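You operate a simulated robot arm through the tools that you are given. There is no shell and no other tool. Be economical: measure what you need, move in short steps, check, and stop when the job is done.

You are at the controls of a simulated robot arm. One attempt, no reset.

TASK
Press the blue join key two times. Put the purple strut on the top of the yellow bench away on the top of the blue bench. Take the green fuse and put it on the top of the air plate. Put the box marked "bolts" from the top of the panel stack on the top of the long bench and the box that says "plugs" on the white panel. Take the yellow bung and leave it on the grey panel. Put two of the blue tensioners from the top of the panel stack on top of the green dustpan. Put the timber block from the top of the panel stack on the top of the panel table. Put the red case on the top of the panel table. Put one of the yellow tensioners from the top of the panel stack on the top of the air plate. Push the white van window shut. Any order will do. Set down upright: box, yellow bung, blue tensioner, red case, yellow tensioner.

The check looks at the end state, three seconds after you hand in, the way a careful person would. Anything else that was tipped, shoved, dropped, spilled or broken makes it a failure.

THE ROBOT
A 7-joint arm with a two-finger parallel gripper on a trunk, on a base that drives. Base frame: it is fixed to the floor where the robot stands at the start and does not move with it; the origin is under the middle of the robot, x ahead of it, y to its left, z up. Lengths are in mm, angles in degrees, forces in N, time in s.
With the tool pointing down near the work surface it reaches from about 320 to 740 mm from the robot's upright axis, wherever it stands. Its first joint turns from -143.0 to 143.0 degrees. Places, roughly: blue box, green box, orange box [-5000, 8500, 750]; blue join key [500, 100, 900]; blue tensioner (6x6x7 cm) [-5800, 8200, 800]; green dustpan (19x18x13 cm) [-5800, 7900, 800]; green fuse [500, 5250, 750]; grey panel [-5000, 8000, 750]; purple strut [500, 1250, 750]; red case [-5000, 7500, 750]; timber block (19x8x5 cm) [-5800, 7600, 800]; top of the air plate [-3500, 3100, 800]; top of the blue bench [-7200, 5900, 900]; top of the long bench [-1400, 11200, 900]; top of the panel table [-7200, 8600, 800]; white panel [-5750, 8500, 750]; white van window [-5000, -10700, 1900]; yellow bung (3x3x7 cm) [-5300, 8500, 800]; yellow tensioner (6x6x7 cm) [-5100, 7100, 800]. Payload 3 kg.
The TCP is the grasp point between the finger pads, 30 mm short of the fingertips. In the tool frame z runs along the fingers and y along their closing line. The gripper opens to 94 mm. The fingers are 28 mm wide and 10 mm thick; the gripper's body (50 by 96 mm) begins 55 mm behind the TCP.
Orientation is that of the tool frame in the base frame, as a unit quaternion [w, x, y, z]. With the fingers straight down and closing along the base's y, the tool's x points along the base's -x, its y along +y and its z along -z.

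THE INTERFACE
- The arm moves only by the tool arm_command. Its argument "plan" is a list of rows, each a list of 7 numbers: the finger opening in mm, from 0 to 94, then the shift along the tool's x, y, z in units of 25 mm (1.0 is 25 mm), then the turn, a rotation vector about the tool's x, y, z in units of 4 degrees (1.0 is 4 degrees). In form: [[jaw, x, y, z, wx, wy, wz], ...]. A call has 1 to 8 rows; each row shifts and turns the commanded pose from where the row before left it, along the tool's axes as they then stand. A call with a number of a shift or a turn outside -1 to 1 is refused whole. Each row takes 0.2 s and may step no farther than 50 mm and 8.6 degrees from the row before; otherwise, or with a gripper value out of range, the whole call is refused. Where a pose cannot be reached the arm comes as near as it can. A force on the tool above 40 N (or 10 N above the force at the start of the call, whichever is more), or a blocked arm, ends the call early, and 0.2 s more pass. The fingers move at their own pace (about 45 mm/s each) and stop on an object; they squeeze with about 41 N. The grip force told is the motor's: it shows also when the fingers shut on nothing. Time passes only in rows, and 0.2 s behind the last, so rows that do not move let the fingers close. The reply holds the time, the measured pose of the TCP, the force on the tool along the base axes, the opening and the grip force, in the units named above and with some noise, with the torque about the TCP (base axes, N m) and any sound that the robot's microphone picked up, and new pictures: "show" is both (left out), scene, wrist or none.
- Cameras (640 x 400 px; columns grow to the right, rows downward): "scene" is now at [19.5, 187.1, 1731.7]; the picture's right is [0.67, -0.74, 0.00], its down [-0.61, -0.55, -0.57] and it looks along [0.42, 0.38, -0.82] (base axes); focal length 288 px, centre (320, 200). "wrist" rides on the gripper at [76, 14, -102] in the tool frame; the picture's right is [-0.18, 0.98, 0.00], its down [-0.75, -0.14, -0.64] and it looks along [-0.63, -0.12, 0.77] (tool axes); focal length 243 px, centre (320, 200). There is no depth. A picture from a camera that has moved, and an enlarged one, comes with that camera's place and axes in the base frame and with its lens. The place of the scene camera against the robot may be out by one fixed shift of up to 25 mm in any direction.
- lift_body(by): slides the trunk up (or, below 0, down) by that many mm; the arm and the scene camera ride with it, the base frame stays. It gives what a move gives, with no picture.
- roll_base(legs): drives the robot by 1 to 6 legs, each [ahead, left, turn to the left] in mm, mm and degrees, along the robot's own axes; the way and the turn of a leg run together, so that a leg with both is an arc; at most 1500 mm and 180 degrees a leg. The arm and the cameras ride along, it lands a little off, and it stops where it bumps. It gives what a move gives, and a new picture of the scene camera.
- turn_head(pan, tilt): turns the head with the scene camera to pan (to the left, within 143 degrees either way) and tilt (down, from -29 to 69), counted from straight ahead of the robot. It gives what a move gives, and a new picture of the scene camera.
- close_up(camera, box): a new picture of the part [left, top, right, bottom] of that camera's present view, enlarged. No time passes.
- close_job(): hands the job in; it is judged then, once.

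Work in short steps. Places have to be worked out from the pictures, the camera data and where the tool is seen: move nearer, look again, correct. Check each grasp and each placing, and mend what went wrong. You have 546 turns and 360 pictures in all, those below and enlarged ones among them. Open the gripper and draw the arm clear of the work before you hand the job in, unless the task says otherwise; then end with one line.

The tools are called after "Request:" as name(argument=value, ...) on one line, values as JSON. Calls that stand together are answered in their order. arm_command: Moves the arm, as the interface text tells. Its arguments: {"type":"object","properties":{"plan":{"type":"array"},"show":{"type":"string","enum":["both","scene","wrist","none"]}},"required":["plan"]} The other tools are called the same way: lift_body (by) slides the trunk up or down; roll_base (legs) drives the base; turn_head (pan, tilt) turns the head that bears the scene camera; close_up (camera, box) takes an enlarged picture of a part of a camera's view; close_job () hands the job in.

At the start:

```text
time_s: 0.0
position: [503.1, 242.9, 1147.7]
ee_rot: [0.0, 0.0, 1.0, -0.001]
ft_force: [-0.6, -0.2, 0.9]
torque: [0.01, -0.02, -0.01]
gripper_width: 94.0
finger_force: 0.1
trunk travel left (down, up): [-175.0, 215.0]
robot x, y, heading: [0.3, -0.9, -0.1]
head pan, tilt: [42.3, 55.3]
```

scene: 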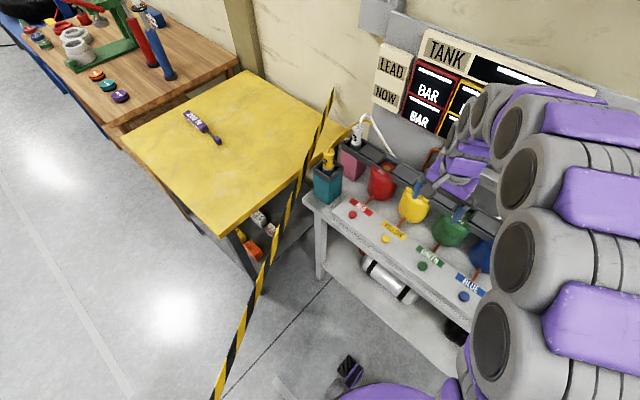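
wrist: 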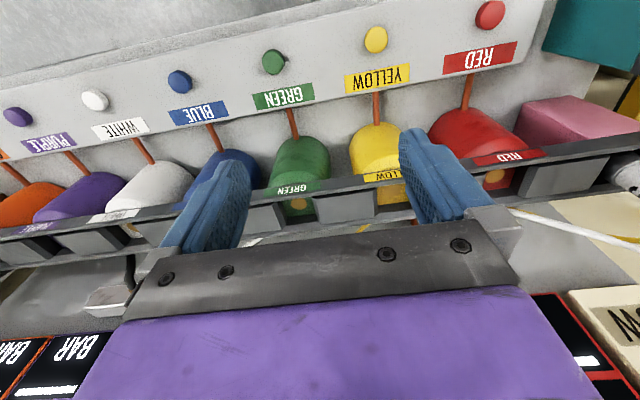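

I'll first take a close look at the key panel to identify the blue join key.

Request:
close_up(camera="scene", box=[300, 20, 540, 320])

Request:
close_up(camera="wrist", box=[0, 0, 540, 240])

Request:
turn_head(pan=0, tilt=45)

```text
1.33 times, centred on (420, 170) of scene
camera zoom: at [19.5, 187.1, 1731.7], right [0.67, -0.74, 0.0], down [-0.61, -0.55, -0.57], along [0.42, 0.38, -0.82], focal length 385 px, centre (187, 240)
```

zoom: 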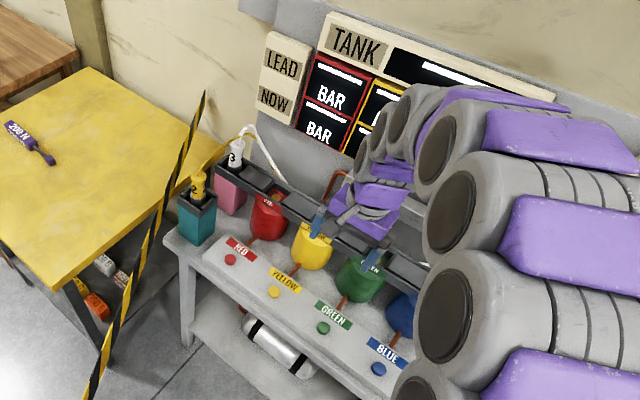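

```text
1.19 times, centred on (270, 120) of wrist
camera zoom: at [425.0, 259.3, 1249.7], right [0.18, 0.98, 0.0], down [0.75, -0.14, 0.64], along [0.63, -0.12, -0.77], focal length 288 px, centre (379, 295)
```

zoom: 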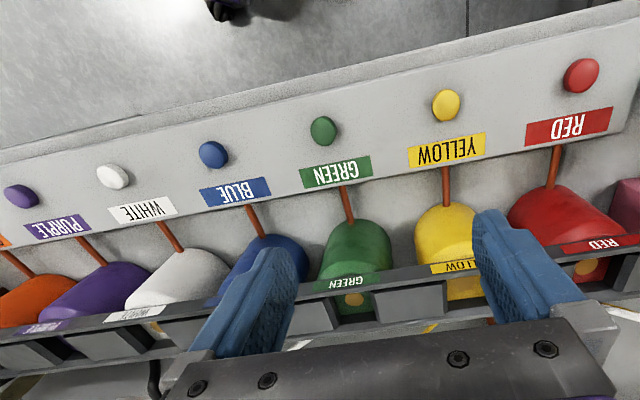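

```text
time_s: 1.1
position: [499.9, 242.7, 1150.0]
ee_rot: [0.0, 0.0, 1.0, 0.0]
ft_force: [0.8, 0.3, -1.0]
torque: [0.01, 0.03, 0.01]
gripper_width: 94.2
finger_force: 0.1
trunk travel left (down, up): [-175.0, 215.0]
robot x, y, heading: [-0.4, -2.9, 0.3]
head pan, tilt: [0.0, 45.0]
camera scene: at [47.8, 138.8, 1745.5], right [0.0, -1.0, 0.0], down [-0.71, 0.0, -0.71], along [0.71, 0.0, -0.71], focal length 288 px, centre (320, 200)
```

scene: 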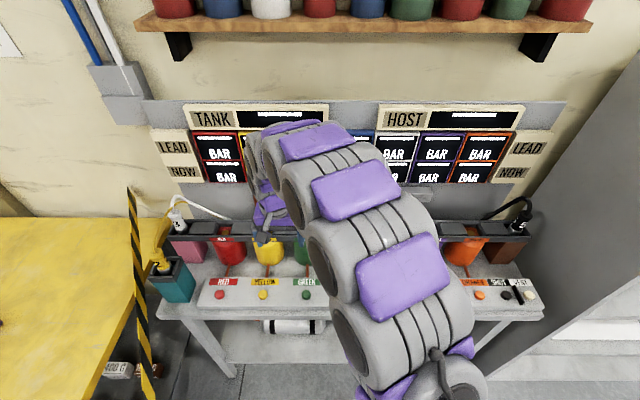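

The blue key seems to be at about (479, 54, 892). I close the fingers and move above it, high first.

Request:
arm_command(plan=[[0, 0.1, -0.95, 0.4, 0, 0, 0], [0, 0.1, -0.95, 0.4, 0, 0, 0], [0, 0.1, -0.95, 0.4, 0, 0, 0], [0, 0.1, -0.95, 0.4, 0, 0, 0], [0, 0.1, -0.95, 0.4, 0, 0, 0], [0, 0.1, -0.95, 0.4, 0, 0, 0], [0, 0.1, -0.95, 0.4, 0, 0, 0], [0, 0.1, -0.95, 0.4, 0, 0, 0]])

```text
time_s: 2.9
position: [479.6, 50.8, 1067.8]
ee_rot: [-0.001, 0.0, 1.0, 0.0]
ft_force: [-0.4, 0.2, -0.1]
torque: [0.03, 0.03, 0.02]
gripper_width: 0.0
finger_force: 33.0
trunk travel left (down, up): [-175.0, 215.0]
robot x, y, heading: [0.8, -2.2, 0.1]
head pan, tilt: [0.0, 45.0]
camera scene: at [48.0, 135.3, 1745.7], right [0.0, -1.0, 0.0], down [-0.71, 0.0, -0.71], along [0.71, 0.0, -0.71], focal length 288 px, centre (320, 200)
camera wrist: at [403.5, 65.1, 1170.1], right [0.18, 0.98, 0.0], down [0.75, -0.14, 0.64], along [0.63, -0.12, -0.77], focal length 243 px, centre (320, 200)
```

scene: 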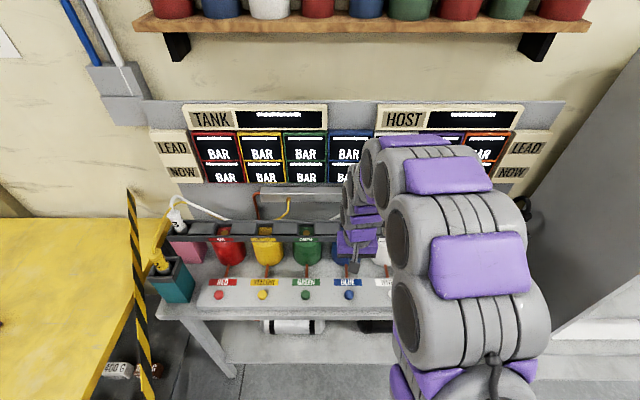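
wrist: 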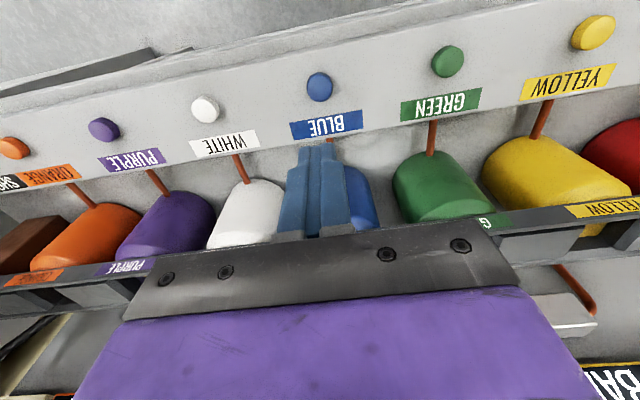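

The blue key is directly below the TCP, at about (477, 51). I descend to just above it.

Request:
arm_command(plan=[[0, 0.05, 0, 1, 0, 0, 0], [0, 0.05, 0, 1, 0, 0, 0], [0, 0, 0, 1, 0, 0, 0], [0, 0, 0, 1, 0, 0, 0], [0, 0, 0, 0.8, 0, 0, 0], [0, 0, 0, 0, 0, 0, 0]])

```text
time_s: 4.3
position: [479.0, 52.7, 949.3]
ee_rot: [0.001, 0.0, 1.0, 0.0]
ft_force: [-0.1, 0.6, 0.4]
torque: [0.01, 0.01, 0.03]
gripper_width: 0.0
finger_force: 32.6
trunk travel left (down, up): [-175.0, 215.0]
robot x, y, heading: [0.0, 2.5, -0.0]
head pan, tilt: [0.0, 45.0]
camera scene: at [48.0, 136.9, 1745.6], right [0.0, -1.0, 0.0], down [-0.71, 0.0, -0.71], along [0.71, 0.0, -0.71], focal length 288 px, centre (320, 200)
camera wrist: at [402.1, 67.4, 1050.4], right [0.18, 0.98, 0.0], down [0.75, -0.14, 0.64], along [0.63, -0.12, -0.77], focal length 243 px, centre (320, 200)
```

scene: 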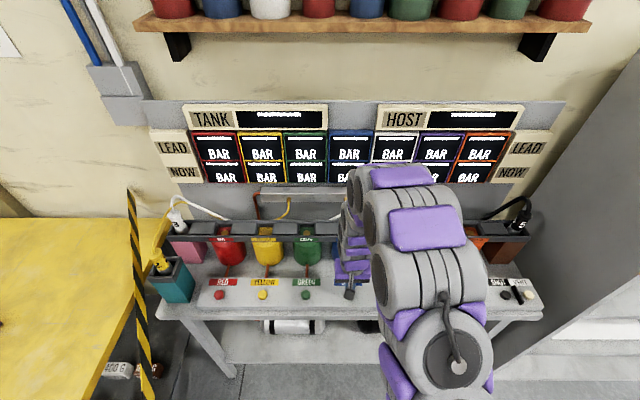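
wrist: 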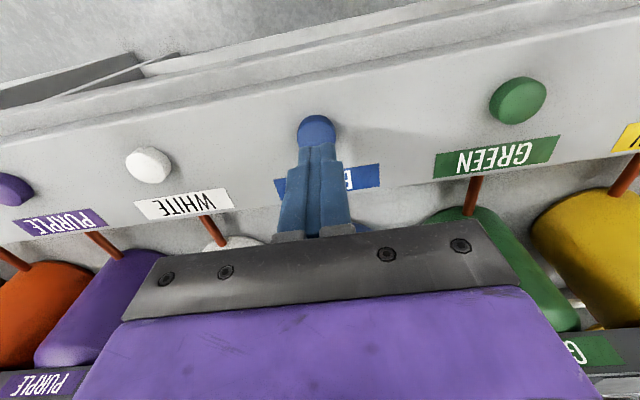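

I descend slowly, nudging slightly toward the robot, to make the first press.

Request:
arm_command(plan=[[0, 0.2, 0, 0.4, 0, 0, 0], [0, 0, 0, 0.3, 0, 0, 0], [0, 0, 0, 0.2, 0, 0, 0]], show="wrist")

```text
time_s: 5.1
position: [472.8, 53.8, 924.9]
ee_rot: [0.0, 0.0, 1.0, 0.001]
ft_force: [0.7, 0.1, -0.1]
torque: [0.01, 0.01, -0.03]
gripper_width: 0.0
finger_force: 33.1
trunk travel left (down, up): [-175.0, 215.0]
robot x, y, heading: [-0.1, 1.5, -0.2]
head pan, tilt: [0.0, 45.0]
camera wrist: at [396.5, 67.9, 1027.4], right [0.18, 0.98, 0.0], down [0.75, -0.14, 0.64], along [0.63, -0.12, -0.77], focal length 243 px, centre (320, 200)
```

wrist: 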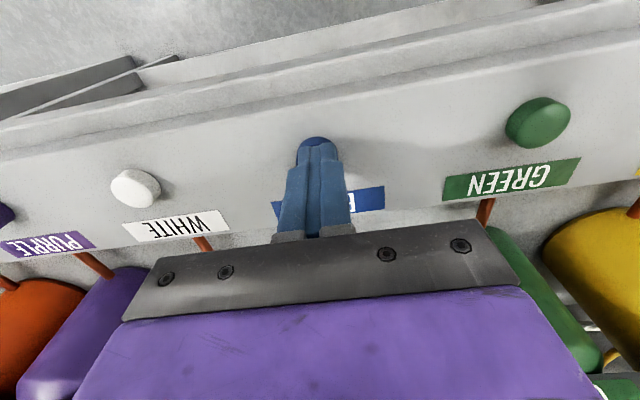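

Tip is nearly touching. I press in small steps and look for force or a click.

Request:
arm_command(plan=[[0, 0, 0, 0.15, 0, 0, 0], [0, 0, 0, 0.15, 0, 0, 0]], show="none")

```text
time_s: 5.7
position: [473.2, 53.0, 919.7]
ee_rot: [0.002, 0.0, 1.0, 0.0]
ft_force: [1.4, 3.0, 6.8]
torque: [0.05, -0.02, 0.01]
gripper_width: 0.2
finger_force: 32.9
trunk travel left (down, up): [-175.0, 215.0]
robot x, y, heading: [2.6, -0.4, -0.2]
head pan, tilt: [0.0, 45.0]
heard: click
```

A click: first press made. I lift to release fully.

Request:
arm_command(plan=[[0, 0, 0, -0.5, 0, 0, 0], [0, 0, 0, -0.3, 0, 0, 0]], show="scene")

Request:
close_up(camera="scene", box=[140, 90, 560, 310])

```text
time_s: 6.3
position: [473.0, 52.4, 938.3]
ee_rot: [0.0, -0.001, 1.0, 0.001]
ft_force: [0.4, 0.0, -0.4]
torque: [-0.01, 0.03, 0.0]
gripper_width: 0.2
finger_force: 32.8
trunk travel left (down, up): [-175.0, 215.0]
robot x, y, heading: [-0.7, 0.6, 0.1]
head pan, tilt: [0.0, 45.0]
camera scene: at [48.1, 136.9, 1745.6], right [0.0, -1.0, 0.0], down [-0.71, 0.0, -0.71], along [0.71, 0.0, -0.71], focal length 288 px, centre (320, 200)
```

scene: 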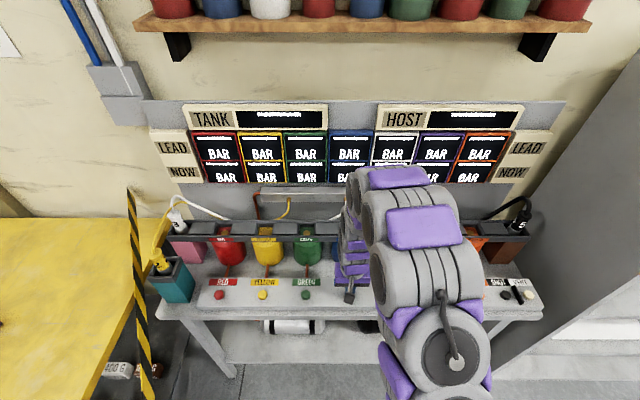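

```text
1.52 times, centred on (350, 200) of scene
camera zoom: at [48.1, 136.9, 1745.6], right [0.0, -1.0, 0.0], down [-0.71, 0.0, -0.71], along [0.71, 0.0, -0.71], focal length 440 px, centre (274, 200)
```

zoom: 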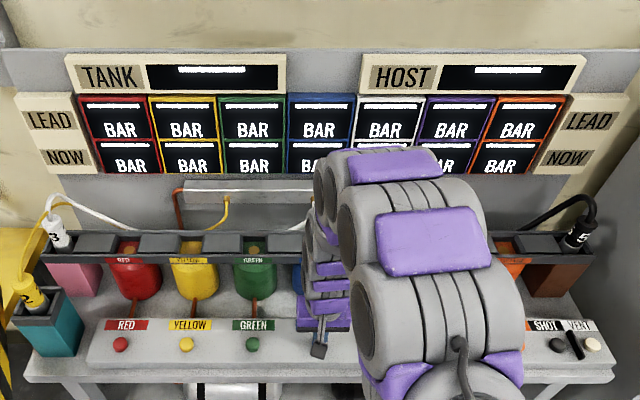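

Second press, same way.

Request:
arm_command(plan=[[0, 0, 0, 0.45, 0, 0, 0], [0, 0, 0, 0.2, 0, 0, 0], [0, 0, 0, 0.15, 0, 0, 0]], show="none")

```text
time_s: 7.1
position: [473.0, 52.7, 918.3]
ee_rot: [0.0, 0.001, 1.0, 0.001]
ft_force: [-0.5, 1.3, 7.9]
torque: [0.02, 0.03, 0.02]
gripper_width: 0.2
finger_force: 32.8
trunk travel left (down, up): [-175.0, 215.0]
robot x, y, heading: [-0.5, -2.0, -0.0]
head pan, tilt: [0.0, 45.0]
heard: click
```

Second click; two presses done. I raise the arm well clear, and look to the left.

Request:
arm_command(plan=[[0, 0, 0, -1, 0, 0, 0], [0, 0, 0, -1, 0, 0, 0], [0, 0, 0, -1, 0, 0, 0], [0, 0, 0, -1, 0, 0, 0], [0, 0, 0, -1, 0, 0, 0], [0, 0, 0, -1, 0, 0, 0], [40, 1, 0, -1, 0, 0, 0], [94, 1, 0, -1, 0, 0, 0]], show="none")

Request:
turn_head(pan=50, tilt=30)

Request:
turn_head(pan=110, tilt=20)

```text
time_s: 8.9
position: [423.6, 53.1, 1119.1]
ee_rot: [0.001, 0.0, 1.0, 0.0]
ft_force: [-0.3, 0.7, 0.5]
torque: [-0.01, -0.01, 0.0]
gripper_width: 48.9
finger_force: 0.0
trunk travel left (down, up): [-175.0, 215.0]
robot x, y, heading: [0.7, 0.4, -0.1]
head pan, tilt: [0.0, 45.0]
```

```text
time_s: 10.1
position: [423.7, 54.8, 1117.6]
ee_rot: [0.0, 0.0, 1.0, 0.0]
ft_force: [0.4, 0.6, 0.2]
torque: [-0.01, -0.01, -0.01]
gripper_width: 93.9
finger_force: 0.1
trunk travel left (down, up): [-175.0, 215.0]
robot x, y, heading: [-1.0, -1.8, 0.2]
head pan, tilt: [50.0, 30.0]
camera scene: at [24.0, 206.0, 1768.2], right [0.77, -0.64, 0.0], down [-0.32, -0.38, -0.86], along [0.56, 0.66, -0.5], focal length 288 px, centre (320, 200)
```

scene: 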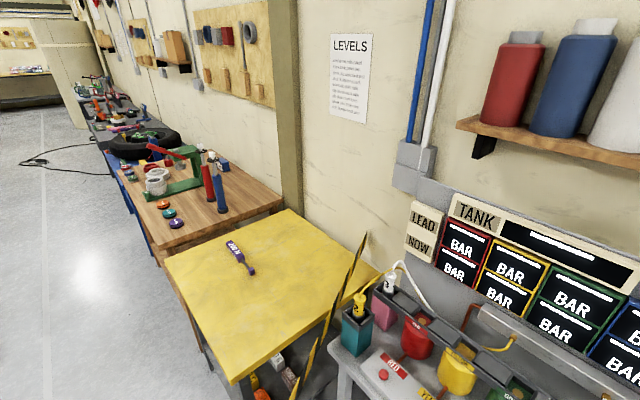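

```text
time_s: 11.4
position: [423.7, 52.9, 1118.3]
ee_rot: [0.0, 0.0, 1.0, 0.0]
ft_force: [-0.1, 0.7, 0.6]
torque: [0.01, 0.03, 0.0]
gripper_width: 93.9
finger_force: 0.1
trunk travel left (down, up): [-175.0, 215.0]
robot x, y, heading: [-0.3, 1.8, 0.2]
head pan, tilt: [110.0, 20.0]
camera scene: at [-66.0, 224.3, 1784.4], right [0.94, 0.34, 0.0], down [0.12, -0.32, -0.94], along [-0.32, 0.88, -0.34], focal length 288 px, centre (320, 200)
```

scene: 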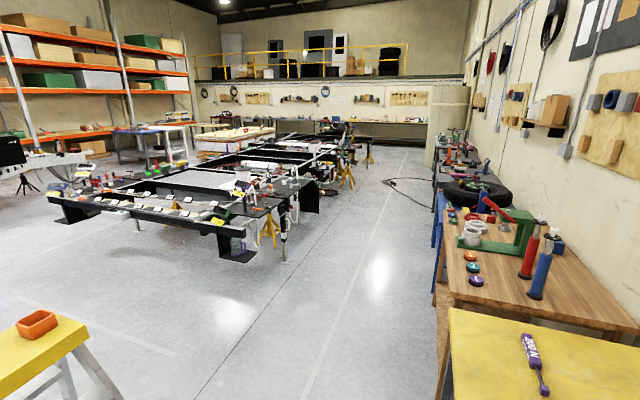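

Both presses are done. The yellow bench protrudes to about x=140, so I back off 350 mm and then drive left 1250 mm to stand before it.

Request:
roll_base(legs=[[-350, 0, 0], [0, 1300, 0]])

Request:
turn_head(pan=0, tilt=45)

```text
time_s: 19.8
position: [81.8, 1346.0, 1118.4]
ee_rot: [0.0, 0.008, 1.0, 0.0]
ft_force: [0.2, 0.0, 0.3]
torque: [0.0, 0.0, 0.03]
gripper_width: 94.3
finger_force: 0.1
trunk travel left (down, up): [-175.0, 215.0]
robot x, y, heading: [-343.9, 1303.5, -1.0]
head pan, tilt: [110.0, 20.0]
camera scene: at [-406.4, 1525.1, 1784.6], right [0.94, 0.33, 0.0], down [0.11, -0.32, -0.94], along [-0.31, 0.89, -0.34], focal length 288 px, centre (320, 200)
```

scene: 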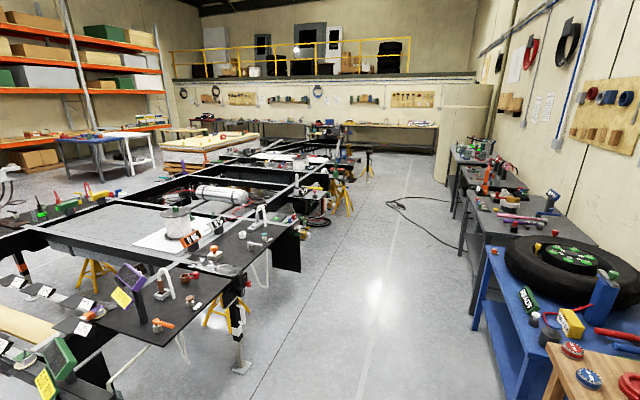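

```text
time_s: 21.7
position: [80.2, 1347.6, 1119.3]
ee_rot: [0.001, 0.008, 1.0, 0.0]
ft_force: [0.8, -0.5, -0.2]
torque: [-0.02, 0.02, 0.01]
gripper_width: 94.3
finger_force: 0.0
trunk travel left (down, up): [-175.0, 215.0]
robot x, y, heading: [-344.0, 1300.4, -0.5]
head pan, tilt: [0.0, 45.0]
camera scene: at [-294.5, 1436.8, 1745.7], right [-0.02, -1.0, 0.0], down [-0.71, 0.01, -0.71], along [0.71, -0.01, -0.71], focal length 288 px, centre (320, 200)
```

scene: 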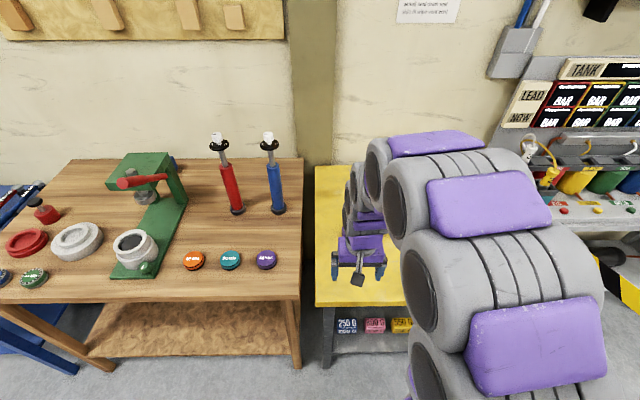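

The yellow bench is partly hidden by the arm; I check the wrist view.

Request:
close_up(camera="wrist", box=[0, 0, 640, 400])

```text
1.00 times, centred on (320, 200) of wrist (not enlarged: the box is as wide or as high as the picture)
camera zoom: at [3.5, 1363.3, 1220.0], right [0.2, 0.98, 0.0], down [0.75, -0.15, 0.64], along [0.63, -0.13, -0.77], focal length 243 px, centre (320, 200)
```

zoom: 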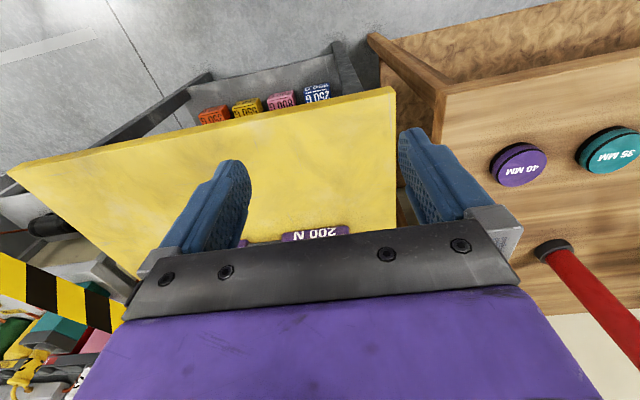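

The strut triangulates to about (400, 1335, 870), hidden behind the forearm. I roll right 200 mm so the scene camera sees it.

Request:
roll_base(legs=[[80, -200, 0.5]])

Request:
close_up(camera="wrist", box=[0, 0, 640, 400])

```text
time_s: 23.3
position: [160.3, 1157.9, 1118.1]
ee_rot: [0.0, 0.003, 1.0, -0.001]
ft_force: [0.0, -0.3, 0.2]
torque: [0.02, 0.02, -0.01]
gripper_width: 94.2
finger_force: 0.1
trunk travel left (down, up): [-175.0, 215.0]
robot x, y, heading: [-266.4, 1104.8, -0.2]
head pan, tilt: [0.0, 45.0]
camera scene: at [-216.0, 1243.2, 1745.6], right [-0.01, -1.0, 0.0], down [-0.71, 0.0, -0.71], along [0.71, 0.0, -0.71], focal length 288 px, centre (320, 200)
```

scene: 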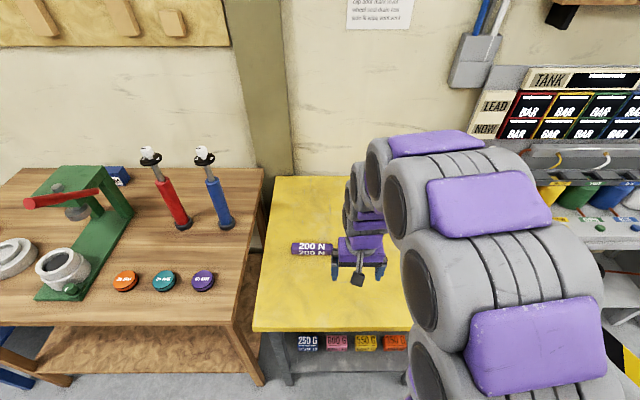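

```text
1.00 times, centred on (320, 200) of wrist (not enlarged: the box is as wide or as high as the picture)
camera zoom: at [82.9, 1172.2, 1219.8], right [0.19, 0.98, 0.0], down [0.75, -0.15, 0.64], along [0.63, -0.12, -0.77], focal length 243 px, centre (320, 200)
```

zoom: 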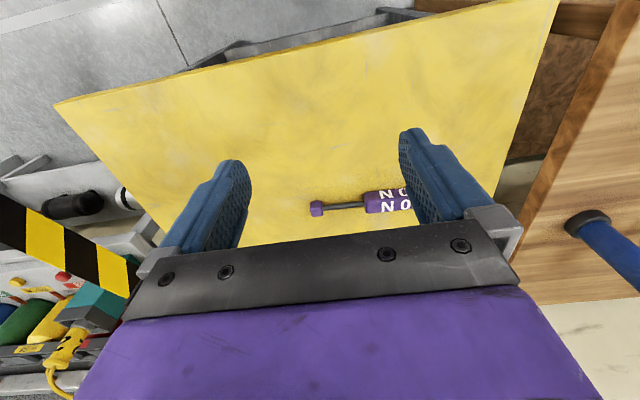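

The "200 N" strut lies along y, roughly from y=1105 to 1345 at x≈385. I turn the gripper 90° so it closes along x.

Request:
arm_command(plan=[[94, 0, 0, 0, 0, 0, 1], [94, 0, 0, 0, 0, 0, 1], [94, 0, 0, 0, 0, 0, 1], [94, 0, 0, 0, 0, 0, 1], [94, 0, 0, 0, 0, 0, 1], [94, 0, 0, 0, 0, 0, 1], [94, 0, 0, 0, 0, 0, 1], [94, 0, 0, 0, 0, 0, 1]], show="none")

Request:
arm_command(plan=[[94, 0, 0, 0, 0, 0, 1], [94, 0, 0, 0, 0, 0, 1], [94, 0, 0, 0, 0, 0, 1], [94, 0, 0, 0, 0, 0, 1], [94, 0, 0, 0, 0, 0, 1], [94, 0, 0, 0, 0, 0, 1], [94, 0, 0, 0, 0, 0, 1], [94, 0, 0, 0, 0, 0, 1]], show="none")

Request:
arm_command(plan=[[94, 0, 0, 0, 0, 0, 1], [94, 0, 0, 0, 0, 0, 1], [94, 0, 0, 0, 0, 0, 1], [94, 0, 0, 0, 0, 0, 1], [94, 0, 0, 0, 0, 0, 1], [94, 0, 0, 0, 0, 0, 1], [94, 0, 0, 0, 0, 0, 0.5], [94, 0, 0, 0, 0, 0, 0]], show="both")

```text
time_s: 25.1
position: [158.4, 1156.9, 1118.9]
ee_rot: [0.001, 0.279, 0.96, 0.0]
ft_force: [-1.0, 0.1, -0.6]
torque: [0.0, 0.04, -0.03]
gripper_width: 93.9
finger_force: 0.1
trunk travel left (down, up): [-175.0, 215.0]
robot x, y, heading: [-266.2, 1105.1, -0.4]
head pan, tilt: [0.0, 45.0]
```

```text
time_s: 26.9
position: [157.5, 1157.6, 1118.1]
ee_rot: [0.001, 0.533, 0.846, 0.001]
ft_force: [0.4, 0.3, 0.0]
torque: [0.03, -0.01, 0.0]
gripper_width: 93.9
finger_force: 0.2
trunk travel left (down, up): [-175.0, 215.0]
robot x, y, heading: [-262.0, 1111.9, -0.3]
head pan, tilt: [0.0, 45.0]
```

```text
time_s: 28.7
position: [157.8, 1155.3, 1118.3]
ee_rot: [0.001, 0.71, 0.704, 0.001]
ft_force: [0.0, -0.4, 0.2]
torque: [0.0, 0.01, -0.01]
gripper_width: 94.2
finger_force: 0.2
trunk travel left (down, up): [-175.0, 215.0]
robot x, y, heading: [-264.4, 1101.4, -0.3]
head pan, tilt: [0.0, 45.0]
camera scene: at [-216.6, 1242.5, 1745.6], right [-0.01, -1.0, 0.0], down [-0.71, 0.0, -0.71], along [0.71, 0.0, -0.71], focal length 288 px, centre (320, 200)
camera wrist: at [172.2, 1232.7, 1220.3], right [0.98, -0.19, 0.0], down [-0.15, -0.75, 0.64], along [-0.12, -0.63, -0.77], focal length 243 px, centre (320, 200)
```

scene: 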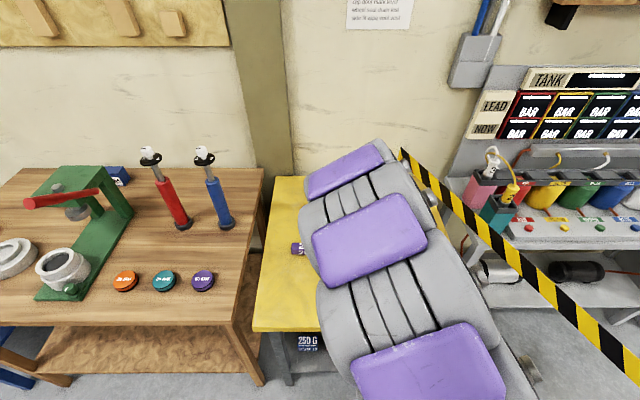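
wrist: 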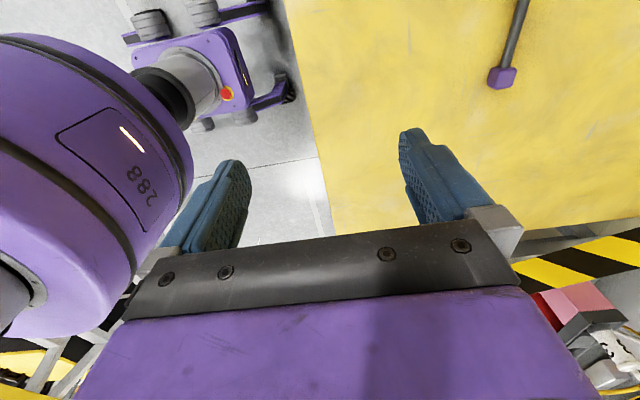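

The strut axis is at x≈418, y 1098→1351, z≈845. I move over its body at about (418, 1265), staying high.

Request:
arm_command(plan=[[94, 0.55, 1, 0, 0, 0, 0], [94, 0.55, 1, 0, 0, 0, 0], [94, 0.55, 1, 0, 0, 0, 0], [94, 0.55, 1, 0, 0, 0, 0], [94, 0.55, 1, 0, 0, 0, 0], [94, 0.55, 1, 0, 0, 0, 0], [94, 0.55, 1, 0, 0, 0, 0], [94, 0.55, 1, 0, 0, 0, 0]], show="none")

Request:
arm_command(plan=[[94, 0, 1, 1, 0, 0, 0], [94, 0, 1, 1, 0, 0, 0], [94, 0, 0.4, 1, 0, 0, 0], [94, 0, 0, 0, 0, 0, 0]])

```text
time_s: 30.5
position: [359.6, 1266.2, 1117.0]
ee_rot: [0.001, 0.71, 0.704, 0.0]
ft_force: [0.3, -0.6, 0.6]
torque: [0.01, -0.02, 0.0]
gripper_width: 93.9
finger_force: 0.0
trunk travel left (down, up): [-175.0, 215.0]
robot x, y, heading: [-262.9, 1104.7, -0.4]
head pan, tilt: [0.0, 45.0]
```

```text
time_s: 31.5
position: [418.0, 1265.3, 1043.4]
ee_rot: [0.001, 0.71, 0.704, 0.001]
ft_force: [0.3, -0.4, 0.2]
torque: [0.05, -0.01, 0.0]
gripper_width: 94.0
finger_force: 0.1
trunk travel left (down, up): [-175.0, 215.0]
robot x, y, heading: [-267.9, 1104.6, -0.4]
head pan, tilt: [0.0, 45.0]
camera scene: at [-214.6, 1243.1, 1745.6], right [-0.01, -1.0, 0.0], down [-0.71, 0.0, -0.71], along [0.71, 0.0, -0.71], focal length 288 px, centre (320, 200)
camera wrist: at [433.1, 1341.4, 1146.0], right [0.98, -0.19, 0.0], down [-0.15, -0.75, 0.64], along [-0.12, -0.63, -0.77], focal length 243 px, centre (320, 200)
```

scene: 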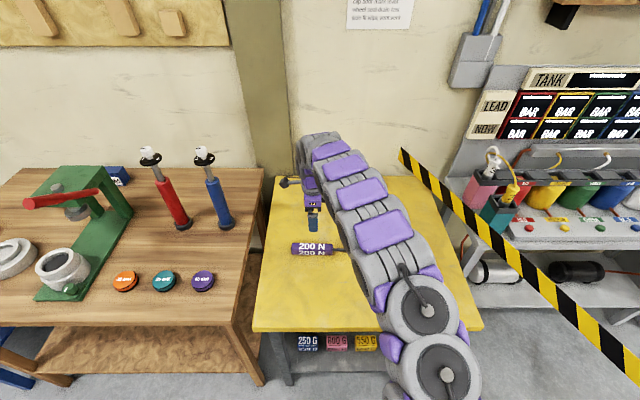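
wrist: 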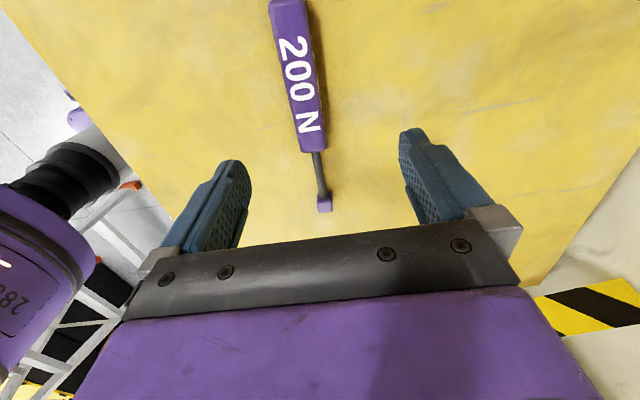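

Refined: strut centre z≈870, body at (401, 1272), tilted about 4.5°. I align and descend partway.

Request:
arm_command(plan=[[94, 0.25, -0.65, 0.9, 0, 0, 1], [94, 0, 0, 1, 0, 0, 0], [94, 0, 0, 1, 0, 0, 0], [94, 0, 0, 1, 0, 0, 0], [94, 0, 0, 0.8, 0, 0, 0], [94, 0, 0, 0, 0, 0, 0]])

```text
time_s: 32.9
position: [403.0, 1271.6, 925.9]
ee_rot: [0.001, 0.733, 0.68, 0.001]
ft_force: [-0.6, 0.1, 0.2]
torque: [0.0, 0.0, 0.0]
gripper_width: 93.9
finger_force: 0.1
trunk travel left (down, up): [-175.0, 215.0]
robot x, y, heading: [-264.6, 1104.8, -0.2]
head pan, tilt: [0.0, 45.0]
camera scene: at [-214.3, 1243.4, 1745.5], right [-0.01, -1.0, 0.0], down [-0.71, 0.0, -0.7], along [0.7, 0.0, -0.71], focal length 288 px, centre (320, 200)
camera wrist: at [422.2, 1347.0, 1027.6], right [0.97, -0.26, 0.0], down [-0.2, -0.74, 0.64], along [-0.16, -0.62, -0.77], focal length 243 px, centre (320, 200)
```

scene: 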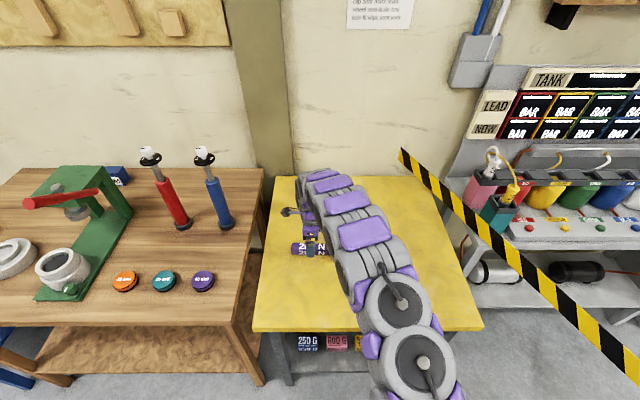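
wrist: 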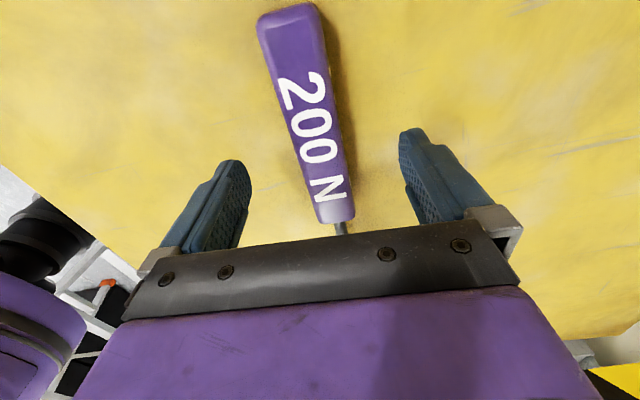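

The strut is centred between the fingers. Descend in small steps to TCP ≈ 886.

Request:
arm_command(plan=[[94, 0, 0, 0.6, 0, 0, 0], [94, 0, 0, 0.6, 0, 0, 0], [94, 0, 0, 0.4, 0, 0, 0], [94, 0, 0, 0, 0, 0, 0]], show="wrist")

```text
time_s: 33.9
position: [402.5, 1272.8, 887.1]
ee_rot: [0.001, 0.733, 0.68, 0.0]
ft_force: [-0.3, -0.3, 0.1]
torque: [-0.05, 0.01, 0.03]
gripper_width: 93.9
finger_force: 0.0
trunk travel left (down, up): [-175.0, 215.0]
robot x, y, heading: [-264.8, 1105.1, -0.4]
head pan, tilt: [0.0, 45.0]
camera wrist: at [422.7, 1347.0, 989.0], right [0.97, -0.26, 0.0], down [-0.2, -0.74, 0.64], along [-0.16, -0.62, -0.77], focal length 243 px, centre (320, 200)
```

wrist: 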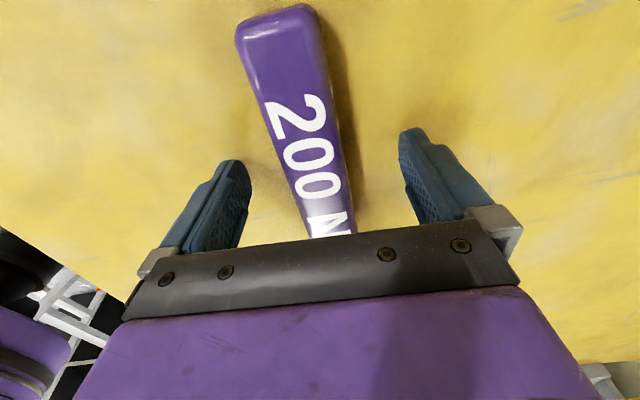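

Close the fingers on the body.

Request:
arm_command(plan=[[94, 0, 0, 0.12, 0, 0, 0], [10, 0, 0, 0, 0, 0, 0], [10, 0, 0, 0, 0, 0, 0], [10, 0, 0, 0, 0, 0, 0], [10, 0, 0, 0, 0, 0, 0], [10, 0, 0, 0, 0, 0, 0]], show="wrist")

```text
time_s: 35.3
position: [402.0, 1271.2, 883.6]
ee_rot: [0.0, 0.734, 0.679, 0.001]
ft_force: [-0.4, -0.4, 0.2]
torque: [-0.05, 0.05, 0.07]
gripper_width: 38.0
finger_force: 41.7
trunk travel left (down, up): [-175.0, 215.0]
robot x, y, heading: [-263.5, 1110.9, -0.0]
head pan, tilt: [0.0, 45.0]
camera wrist: at [422.5, 1347.2, 985.9], right [0.97, -0.26, 0.0], down [-0.2, -0.74, 0.64], along [-0.16, -0.62, -0.77], focal length 243 px, centre (320, 200)
```

wrist: 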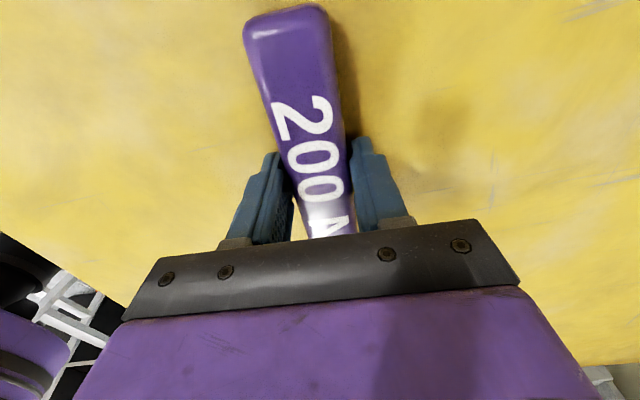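

Gripped at 38 mm. Lift up and retract toward the robot.

Request:
arm_command(plan=[[10, 0, 0, -1, 0, 0, 0], [10, 0, 0, -1, 0, 0, 0], [10, 0, 0, -1, 0, 0, 0], [10, 0, 0, -1, 0, 0, 0], [10, 0, 0, -1, 0, 0, 0], [10, 0, 0, -1, 0, 0, 0], [10, 0, 0, -1, 0, 0, 0], [10, 0, 0, -1, 0, 0, 0]], show="wrist")

Request:
arm_command(plan=[[10, -0.6, -1, 0, 0, 0, 0], [10, -0.6, -1, 0, 0, 0, 0], [10, -0.6, -1, 0, 0, 0, 0], [10, -0.6, -1, 0, 0, 0, 0], [10, -0.6, -1, 0, 0, 0, 0], [10, -0.6, -1, 0, 0, 0, 0], [10, -0.6, -1, 0, 0, 0, 0], [10, -0.6, -1, 0, 0, 0, 0]], show="none")

Request:
turn_head(pan=110, tilt=15)

Request:
turn_head(pan=143, tilt=15)

```text
time_s: 37.1
position: [402.6, 1272.6, 1083.1]
ee_rot: [0.001, 0.734, 0.679, -0.001]
ft_force: [-0.1, 0.3, -1.7]
torque: [0.03, -0.01, 0.0]
gripper_width: 37.8
finger_force: 40.6
trunk travel left (down, up): [-175.0, 215.0]
robot x, y, heading: [-264.1, 1104.2, -0.2]
head pan, tilt: [0.0, 45.0]
camera wrist: at [421.8, 1348.2, 1184.3], right [0.97, -0.26, 0.0], down [-0.2, -0.74, 0.64], along [-0.17, -0.62, -0.77], focal length 243 px, centre (320, 200)
```

wrist: 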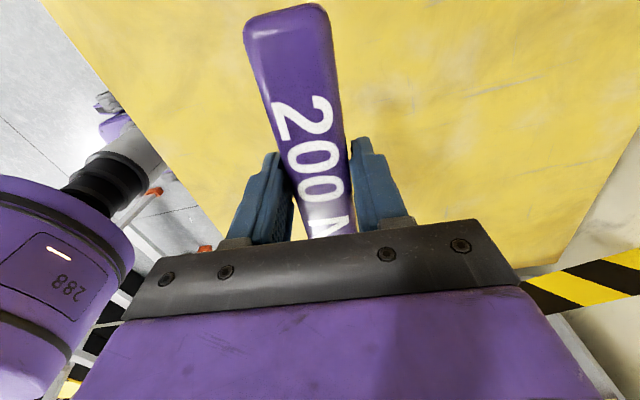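

```text
time_s: 38.9
position: [194.5, 1167.5, 1084.8]
ee_rot: [0.0, 0.734, 0.679, 0.002]
ft_force: [0.3, 0.1, -2.1]
torque: [0.03, 0.0, -0.04]
gripper_width: 37.7
finger_force: 40.6
trunk travel left (down, up): [-175.0, 215.0]
robot x, y, heading: [-262.7, 1107.3, -0.5]
head pan, tilt: [0.0, 45.0]
```

```text
time_s: 40.8
position: [194.7, 1168.1, 1084.3]
ee_rot: [0.0, 0.734, 0.679, 0.001]
ft_force: [0.2, -0.6, -2.3]
torque: [0.03, 0.0, 0.0]
gripper_width: 38.3
finger_force: 41.1
trunk travel left (down, up): [-175.0, 215.0]
robot x, y, heading: [-261.6, 1104.4, -0.4]
head pan, tilt: [110.0, 15.0]
camera scene: at [-328.5, 1330.9, 1792.5], right [0.94, 0.34, 0.0], down [0.09, -0.24, -0.97], along [-0.33, 0.91, -0.26], focal length 288 px, centre (320, 200)
```

scene: 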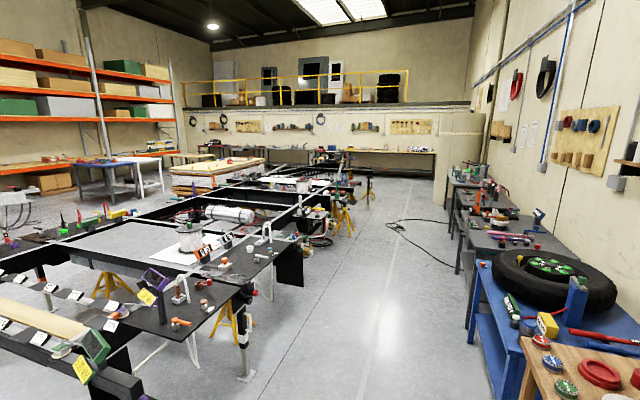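

```text
time_s: 41.8
position: [196.1, 1168.8, 1082.8]
ee_rot: [0.001, 0.734, 0.679, 0.0]
ft_force: [-0.4, 0.2, -2.4]
torque: [0.05, 0.02, -0.01]
gripper_width: 38.0
finger_force: 40.9
trunk travel left (down, up): [-175.0, 215.0]
robot x, y, heading: [-265.9, 1105.2, -0.3]
head pan, tilt: [143.0, 15.0]
camera scene: at [-371.4, 1299.6, 1792.7], right [0.61, 0.8, 0.0], down [0.2, -0.16, -0.97], along [-0.77, 0.59, -0.26], focal length 288 px, centre (320, 200)
```

scene: 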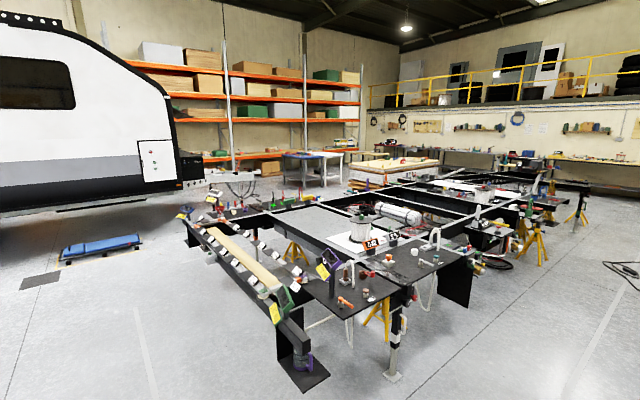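

Strut is firmly held. I back away from the bench and turn to face west (-x) to see the route to the blue bench.

Request:
roll_base(legs=[[-300, 0, 0], [0, 0, 90], [0, 0, 90]])

Request:
turn_head(pan=0, tilt=20)

Request:
turn_head(pan=40, tilt=25)

```text
time_s: 51.4
position: [-1024.1, 1058.5, 1082.8]
ee_rot: [0.0, -0.669, 0.743, 0.001]
ft_force: [0.5, 0.5, -2.2]
torque: [-0.03, 0.0, 0.0]
gripper_width: 37.9
finger_force: 40.9
trunk travel left (down, up): [-175.0, 215.0]
robot x, y, heading: [-562.8, 1105.8, 177.8]
head pan, tilt: [143.0, 15.0]
camera scene: at [-476.8, 900.7, 1792.7], right [-0.63, -0.78, 0.0], down [-0.2, 0.16, -0.97], along [0.75, -0.61, -0.26], focal length 288 px, centre (320, 200)
```

scene: 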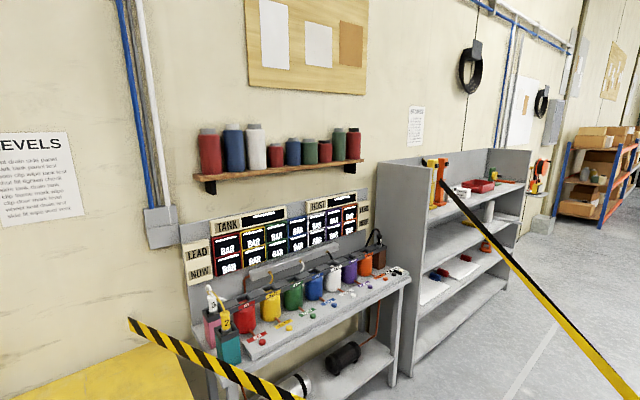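

```text
time_s: 53.7
position: [-1022.1, 1056.8, 1083.6]
ee_rot: [-0.002, -0.669, 0.743, 0.001]
ft_force: [-0.1, -0.1, -2.9]
torque: [-0.03, -0.01, -0.01]
gripper_width: 37.9
finger_force: 41.5
trunk travel left (down, up): [-175.0, 215.0]
robot x, y, heading: [-563.6, 1108.7, 178.1]
head pan, tilt: [0.0, 20.0]
camera scene: at [-642.7, 962.6, 1784.3], right [0.03, 1.0, 0.0], down [0.34, -0.01, -0.94], along [-0.94, 0.03, -0.34], focal length 288 px, centre (320, 200)
```

scene: 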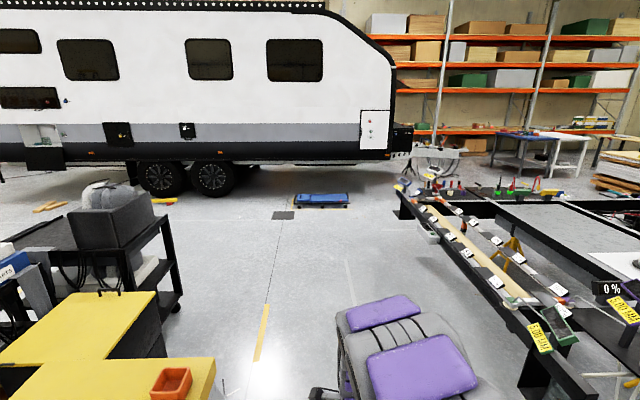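

```text
time_s: 54.7
position: [-1023.3, 1057.4, 1084.0]
ee_rot: [-0.001, -0.669, 0.743, 0.001]
ft_force: [0.2, 0.8, -3.0]
torque: [-0.05, -0.03, 0.01]
gripper_width: 38.0
finger_force: 41.0
trunk travel left (down, up): [-175.0, 215.0]
robot x, y, heading: [-562.9, 1108.4, 177.9]
head pan, tilt: [40.0, 25.0]
camera scene: at [-622.1, 902.7, 1776.2], right [-0.62, 0.79, 0.0], down [0.33, 0.26, -0.91], along [-0.71, -0.56, -0.42], focal length 288 px, centre (320, 200)
```

scene: 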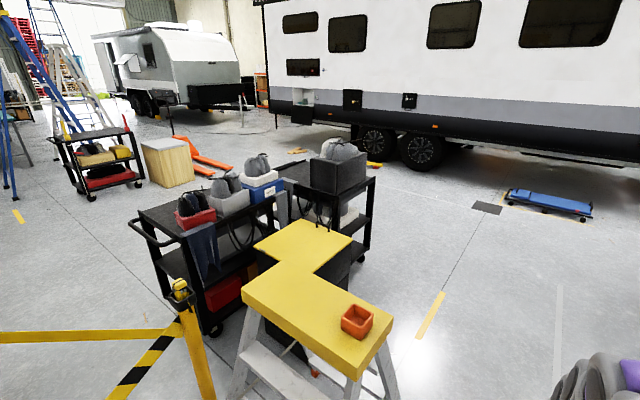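

The way west is clear along y≈1200. I drive about 3.6 m ahead, then look right (north).

Request:
roll_base(legs=[[1500, 0, 0], [1500, 0, 0], [600, 0, 0]])

Request:
turn_head(pan=-70, tilt=20)

```text
time_s: 72.2
position: [-4636.6, 1166.3, 1083.1]
ee_rot: [-0.001, -0.676, 0.737, 0.0]
ft_force: [0.7, -0.2, -3.0]
torque: [-0.08, 0.03, 0.05]
gripper_width: 38.0
finger_force: 41.6
trunk travel left (down, up): [-175.0, 215.0]
robot x, y, heading: [-4176.8, 1223.9, 179.1]
head pan, tilt: [40.0, 25.0]
camera scene: at [-4233.4, 1018.7, 1776.1], right [-0.63, 0.78, 0.0], down [0.33, 0.27, -0.91], along [-0.7, -0.57, -0.43], focal length 288 px, centre (320, 200)
```

scene: 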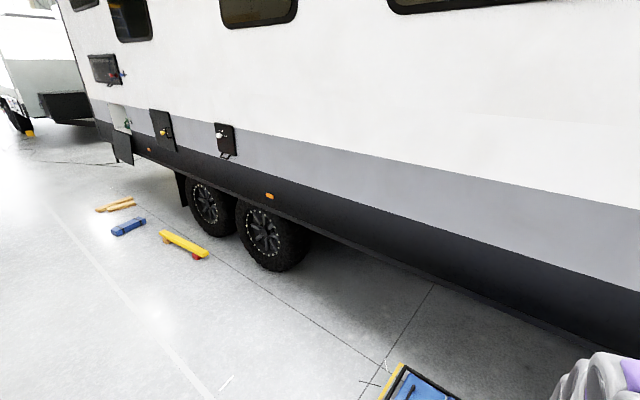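

```text
time_s: 74.1
position: [-4635.2, 1167.4, 1083.5]
ee_rot: [-0.002, -0.676, 0.737, 0.0]
ft_force: [0.1, 0.2, -2.0]
torque: [-0.05, -0.01, 0.02]
gripper_width: 37.9
finger_force: 41.2
trunk travel left (down, up): [-175.0, 215.0]
robot x, y, heading: [-4175.9, 1220.9, 178.7]
head pan, tilt: [-70.0, 20.0]
camera scene: at [-4191.4, 1164.9, 1784.5], right [0.95, 0.33, 0.0], down [0.11, -0.32, -0.94], along [-0.31, 0.89, -0.34], focal length 288 px, centre (320, 200)
```

scene: 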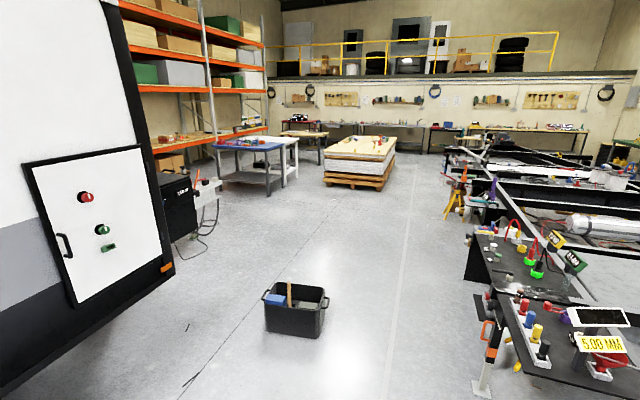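

Clear view north: the panel stack and blue bench are visible, a black bin on the floor at about (-4970, 2790). I turn north and pass between the bin and the chassis at x≈-4250.

Request:
roll_base(legs=[[0, 0, -89], [0, 90, 0]])

Request:
turn_head(pan=0, tilt=35)

```text
time_s: 79.1
position: [-4277.2, 1685.3, 1085.4]
ee_rot: [-0.018, 0.05, 0.999, 0.0]
ft_force: [1.2, 0.6, -3.2]
torque: [-0.09, 0.05, -0.02]
gripper_width: 38.0
finger_force: 41.4
trunk travel left (down, up): [-175.0, 215.0]
robot x, y, heading: [-4259.5, 1231.5, 88.8]
head pan, tilt: [-70.0, 20.0]
camera scene: at [-4269.5, 1229.7, 1785.1], right [0.32, -0.95, -0.01], down [-0.35, -0.11, -0.93], along [0.88, 0.3, -0.37], focal length 288 px, centre (320, 200)
```

scene: 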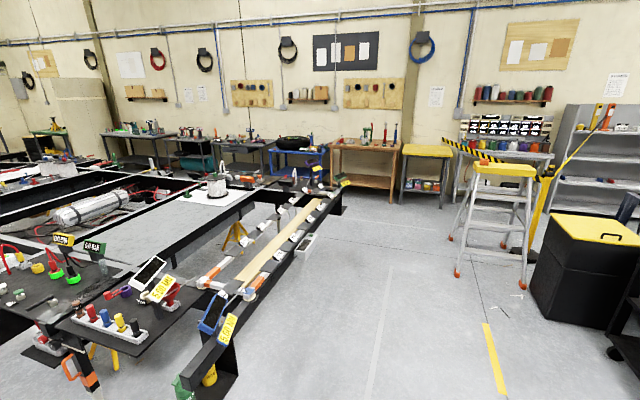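

```text
time_s: 80.5
position: [-4311.0, 1684.0, 1085.4]
ee_rot: [-0.003, 0.05, 0.999, 0.001]
ft_force: [0.2, -0.2, -1.9]
torque: [-0.01, 0.06, 0.0]
gripper_width: 38.0
finger_force: 41.1
trunk travel left (down, up): [-175.0, 215.0]
robot x, y, heading: [-4260.7, 1225.3, 88.5]
head pan, tilt: [0.0, 35.0]
camera scene: at [-4431.9, 1287.4, 1758.2], right [1.0, -0.02, 0.01], down [0.0, -0.58, -0.82], along [0.03, 0.82, -0.58], focal length 288 px, centre (320, 200)
```

scene: 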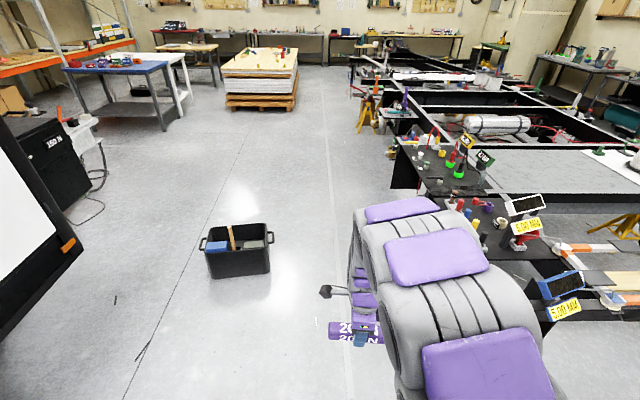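

The gap between bin (x≤-4715) and plate (x≥-3790) is about 925 mm; I pass at its middle.

Request:
roll_base(legs=[[900, 20, 1.5], [900, 0, 0]])

```text
time_s: 89.5
position: [-4329.2, 3467.1, 1083.8]
ee_rot: [0.0, 0.04, 0.999, 0.001]
ft_force: [-1.7, -0.4, -1.6]
torque: [0.02, 0.03, 0.0]
gripper_width: 38.1
finger_force: 41.0
trunk travel left (down, up): [-175.0, 215.0]
robot x, y, heading: [-4267.1, 3011.2, 89.7]
head pan, tilt: [0.0, 35.0]
camera scene: at [-4427.8, 3068.3, 1759.4], right [1.0, 0.0, 0.01], down [0.01, -0.58, -0.82], along [0.01, 0.82, -0.58], focal length 288 px, centre (320, 200)
```

scene: 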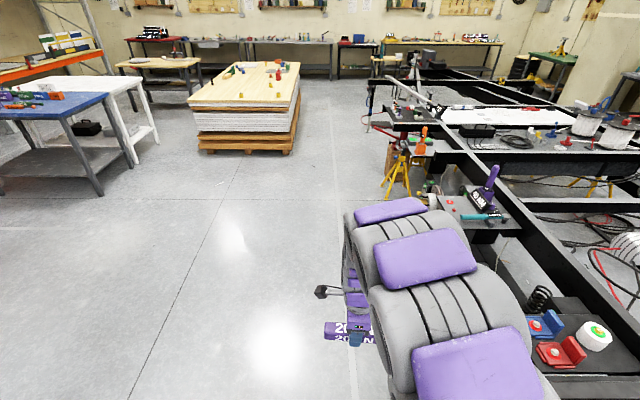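

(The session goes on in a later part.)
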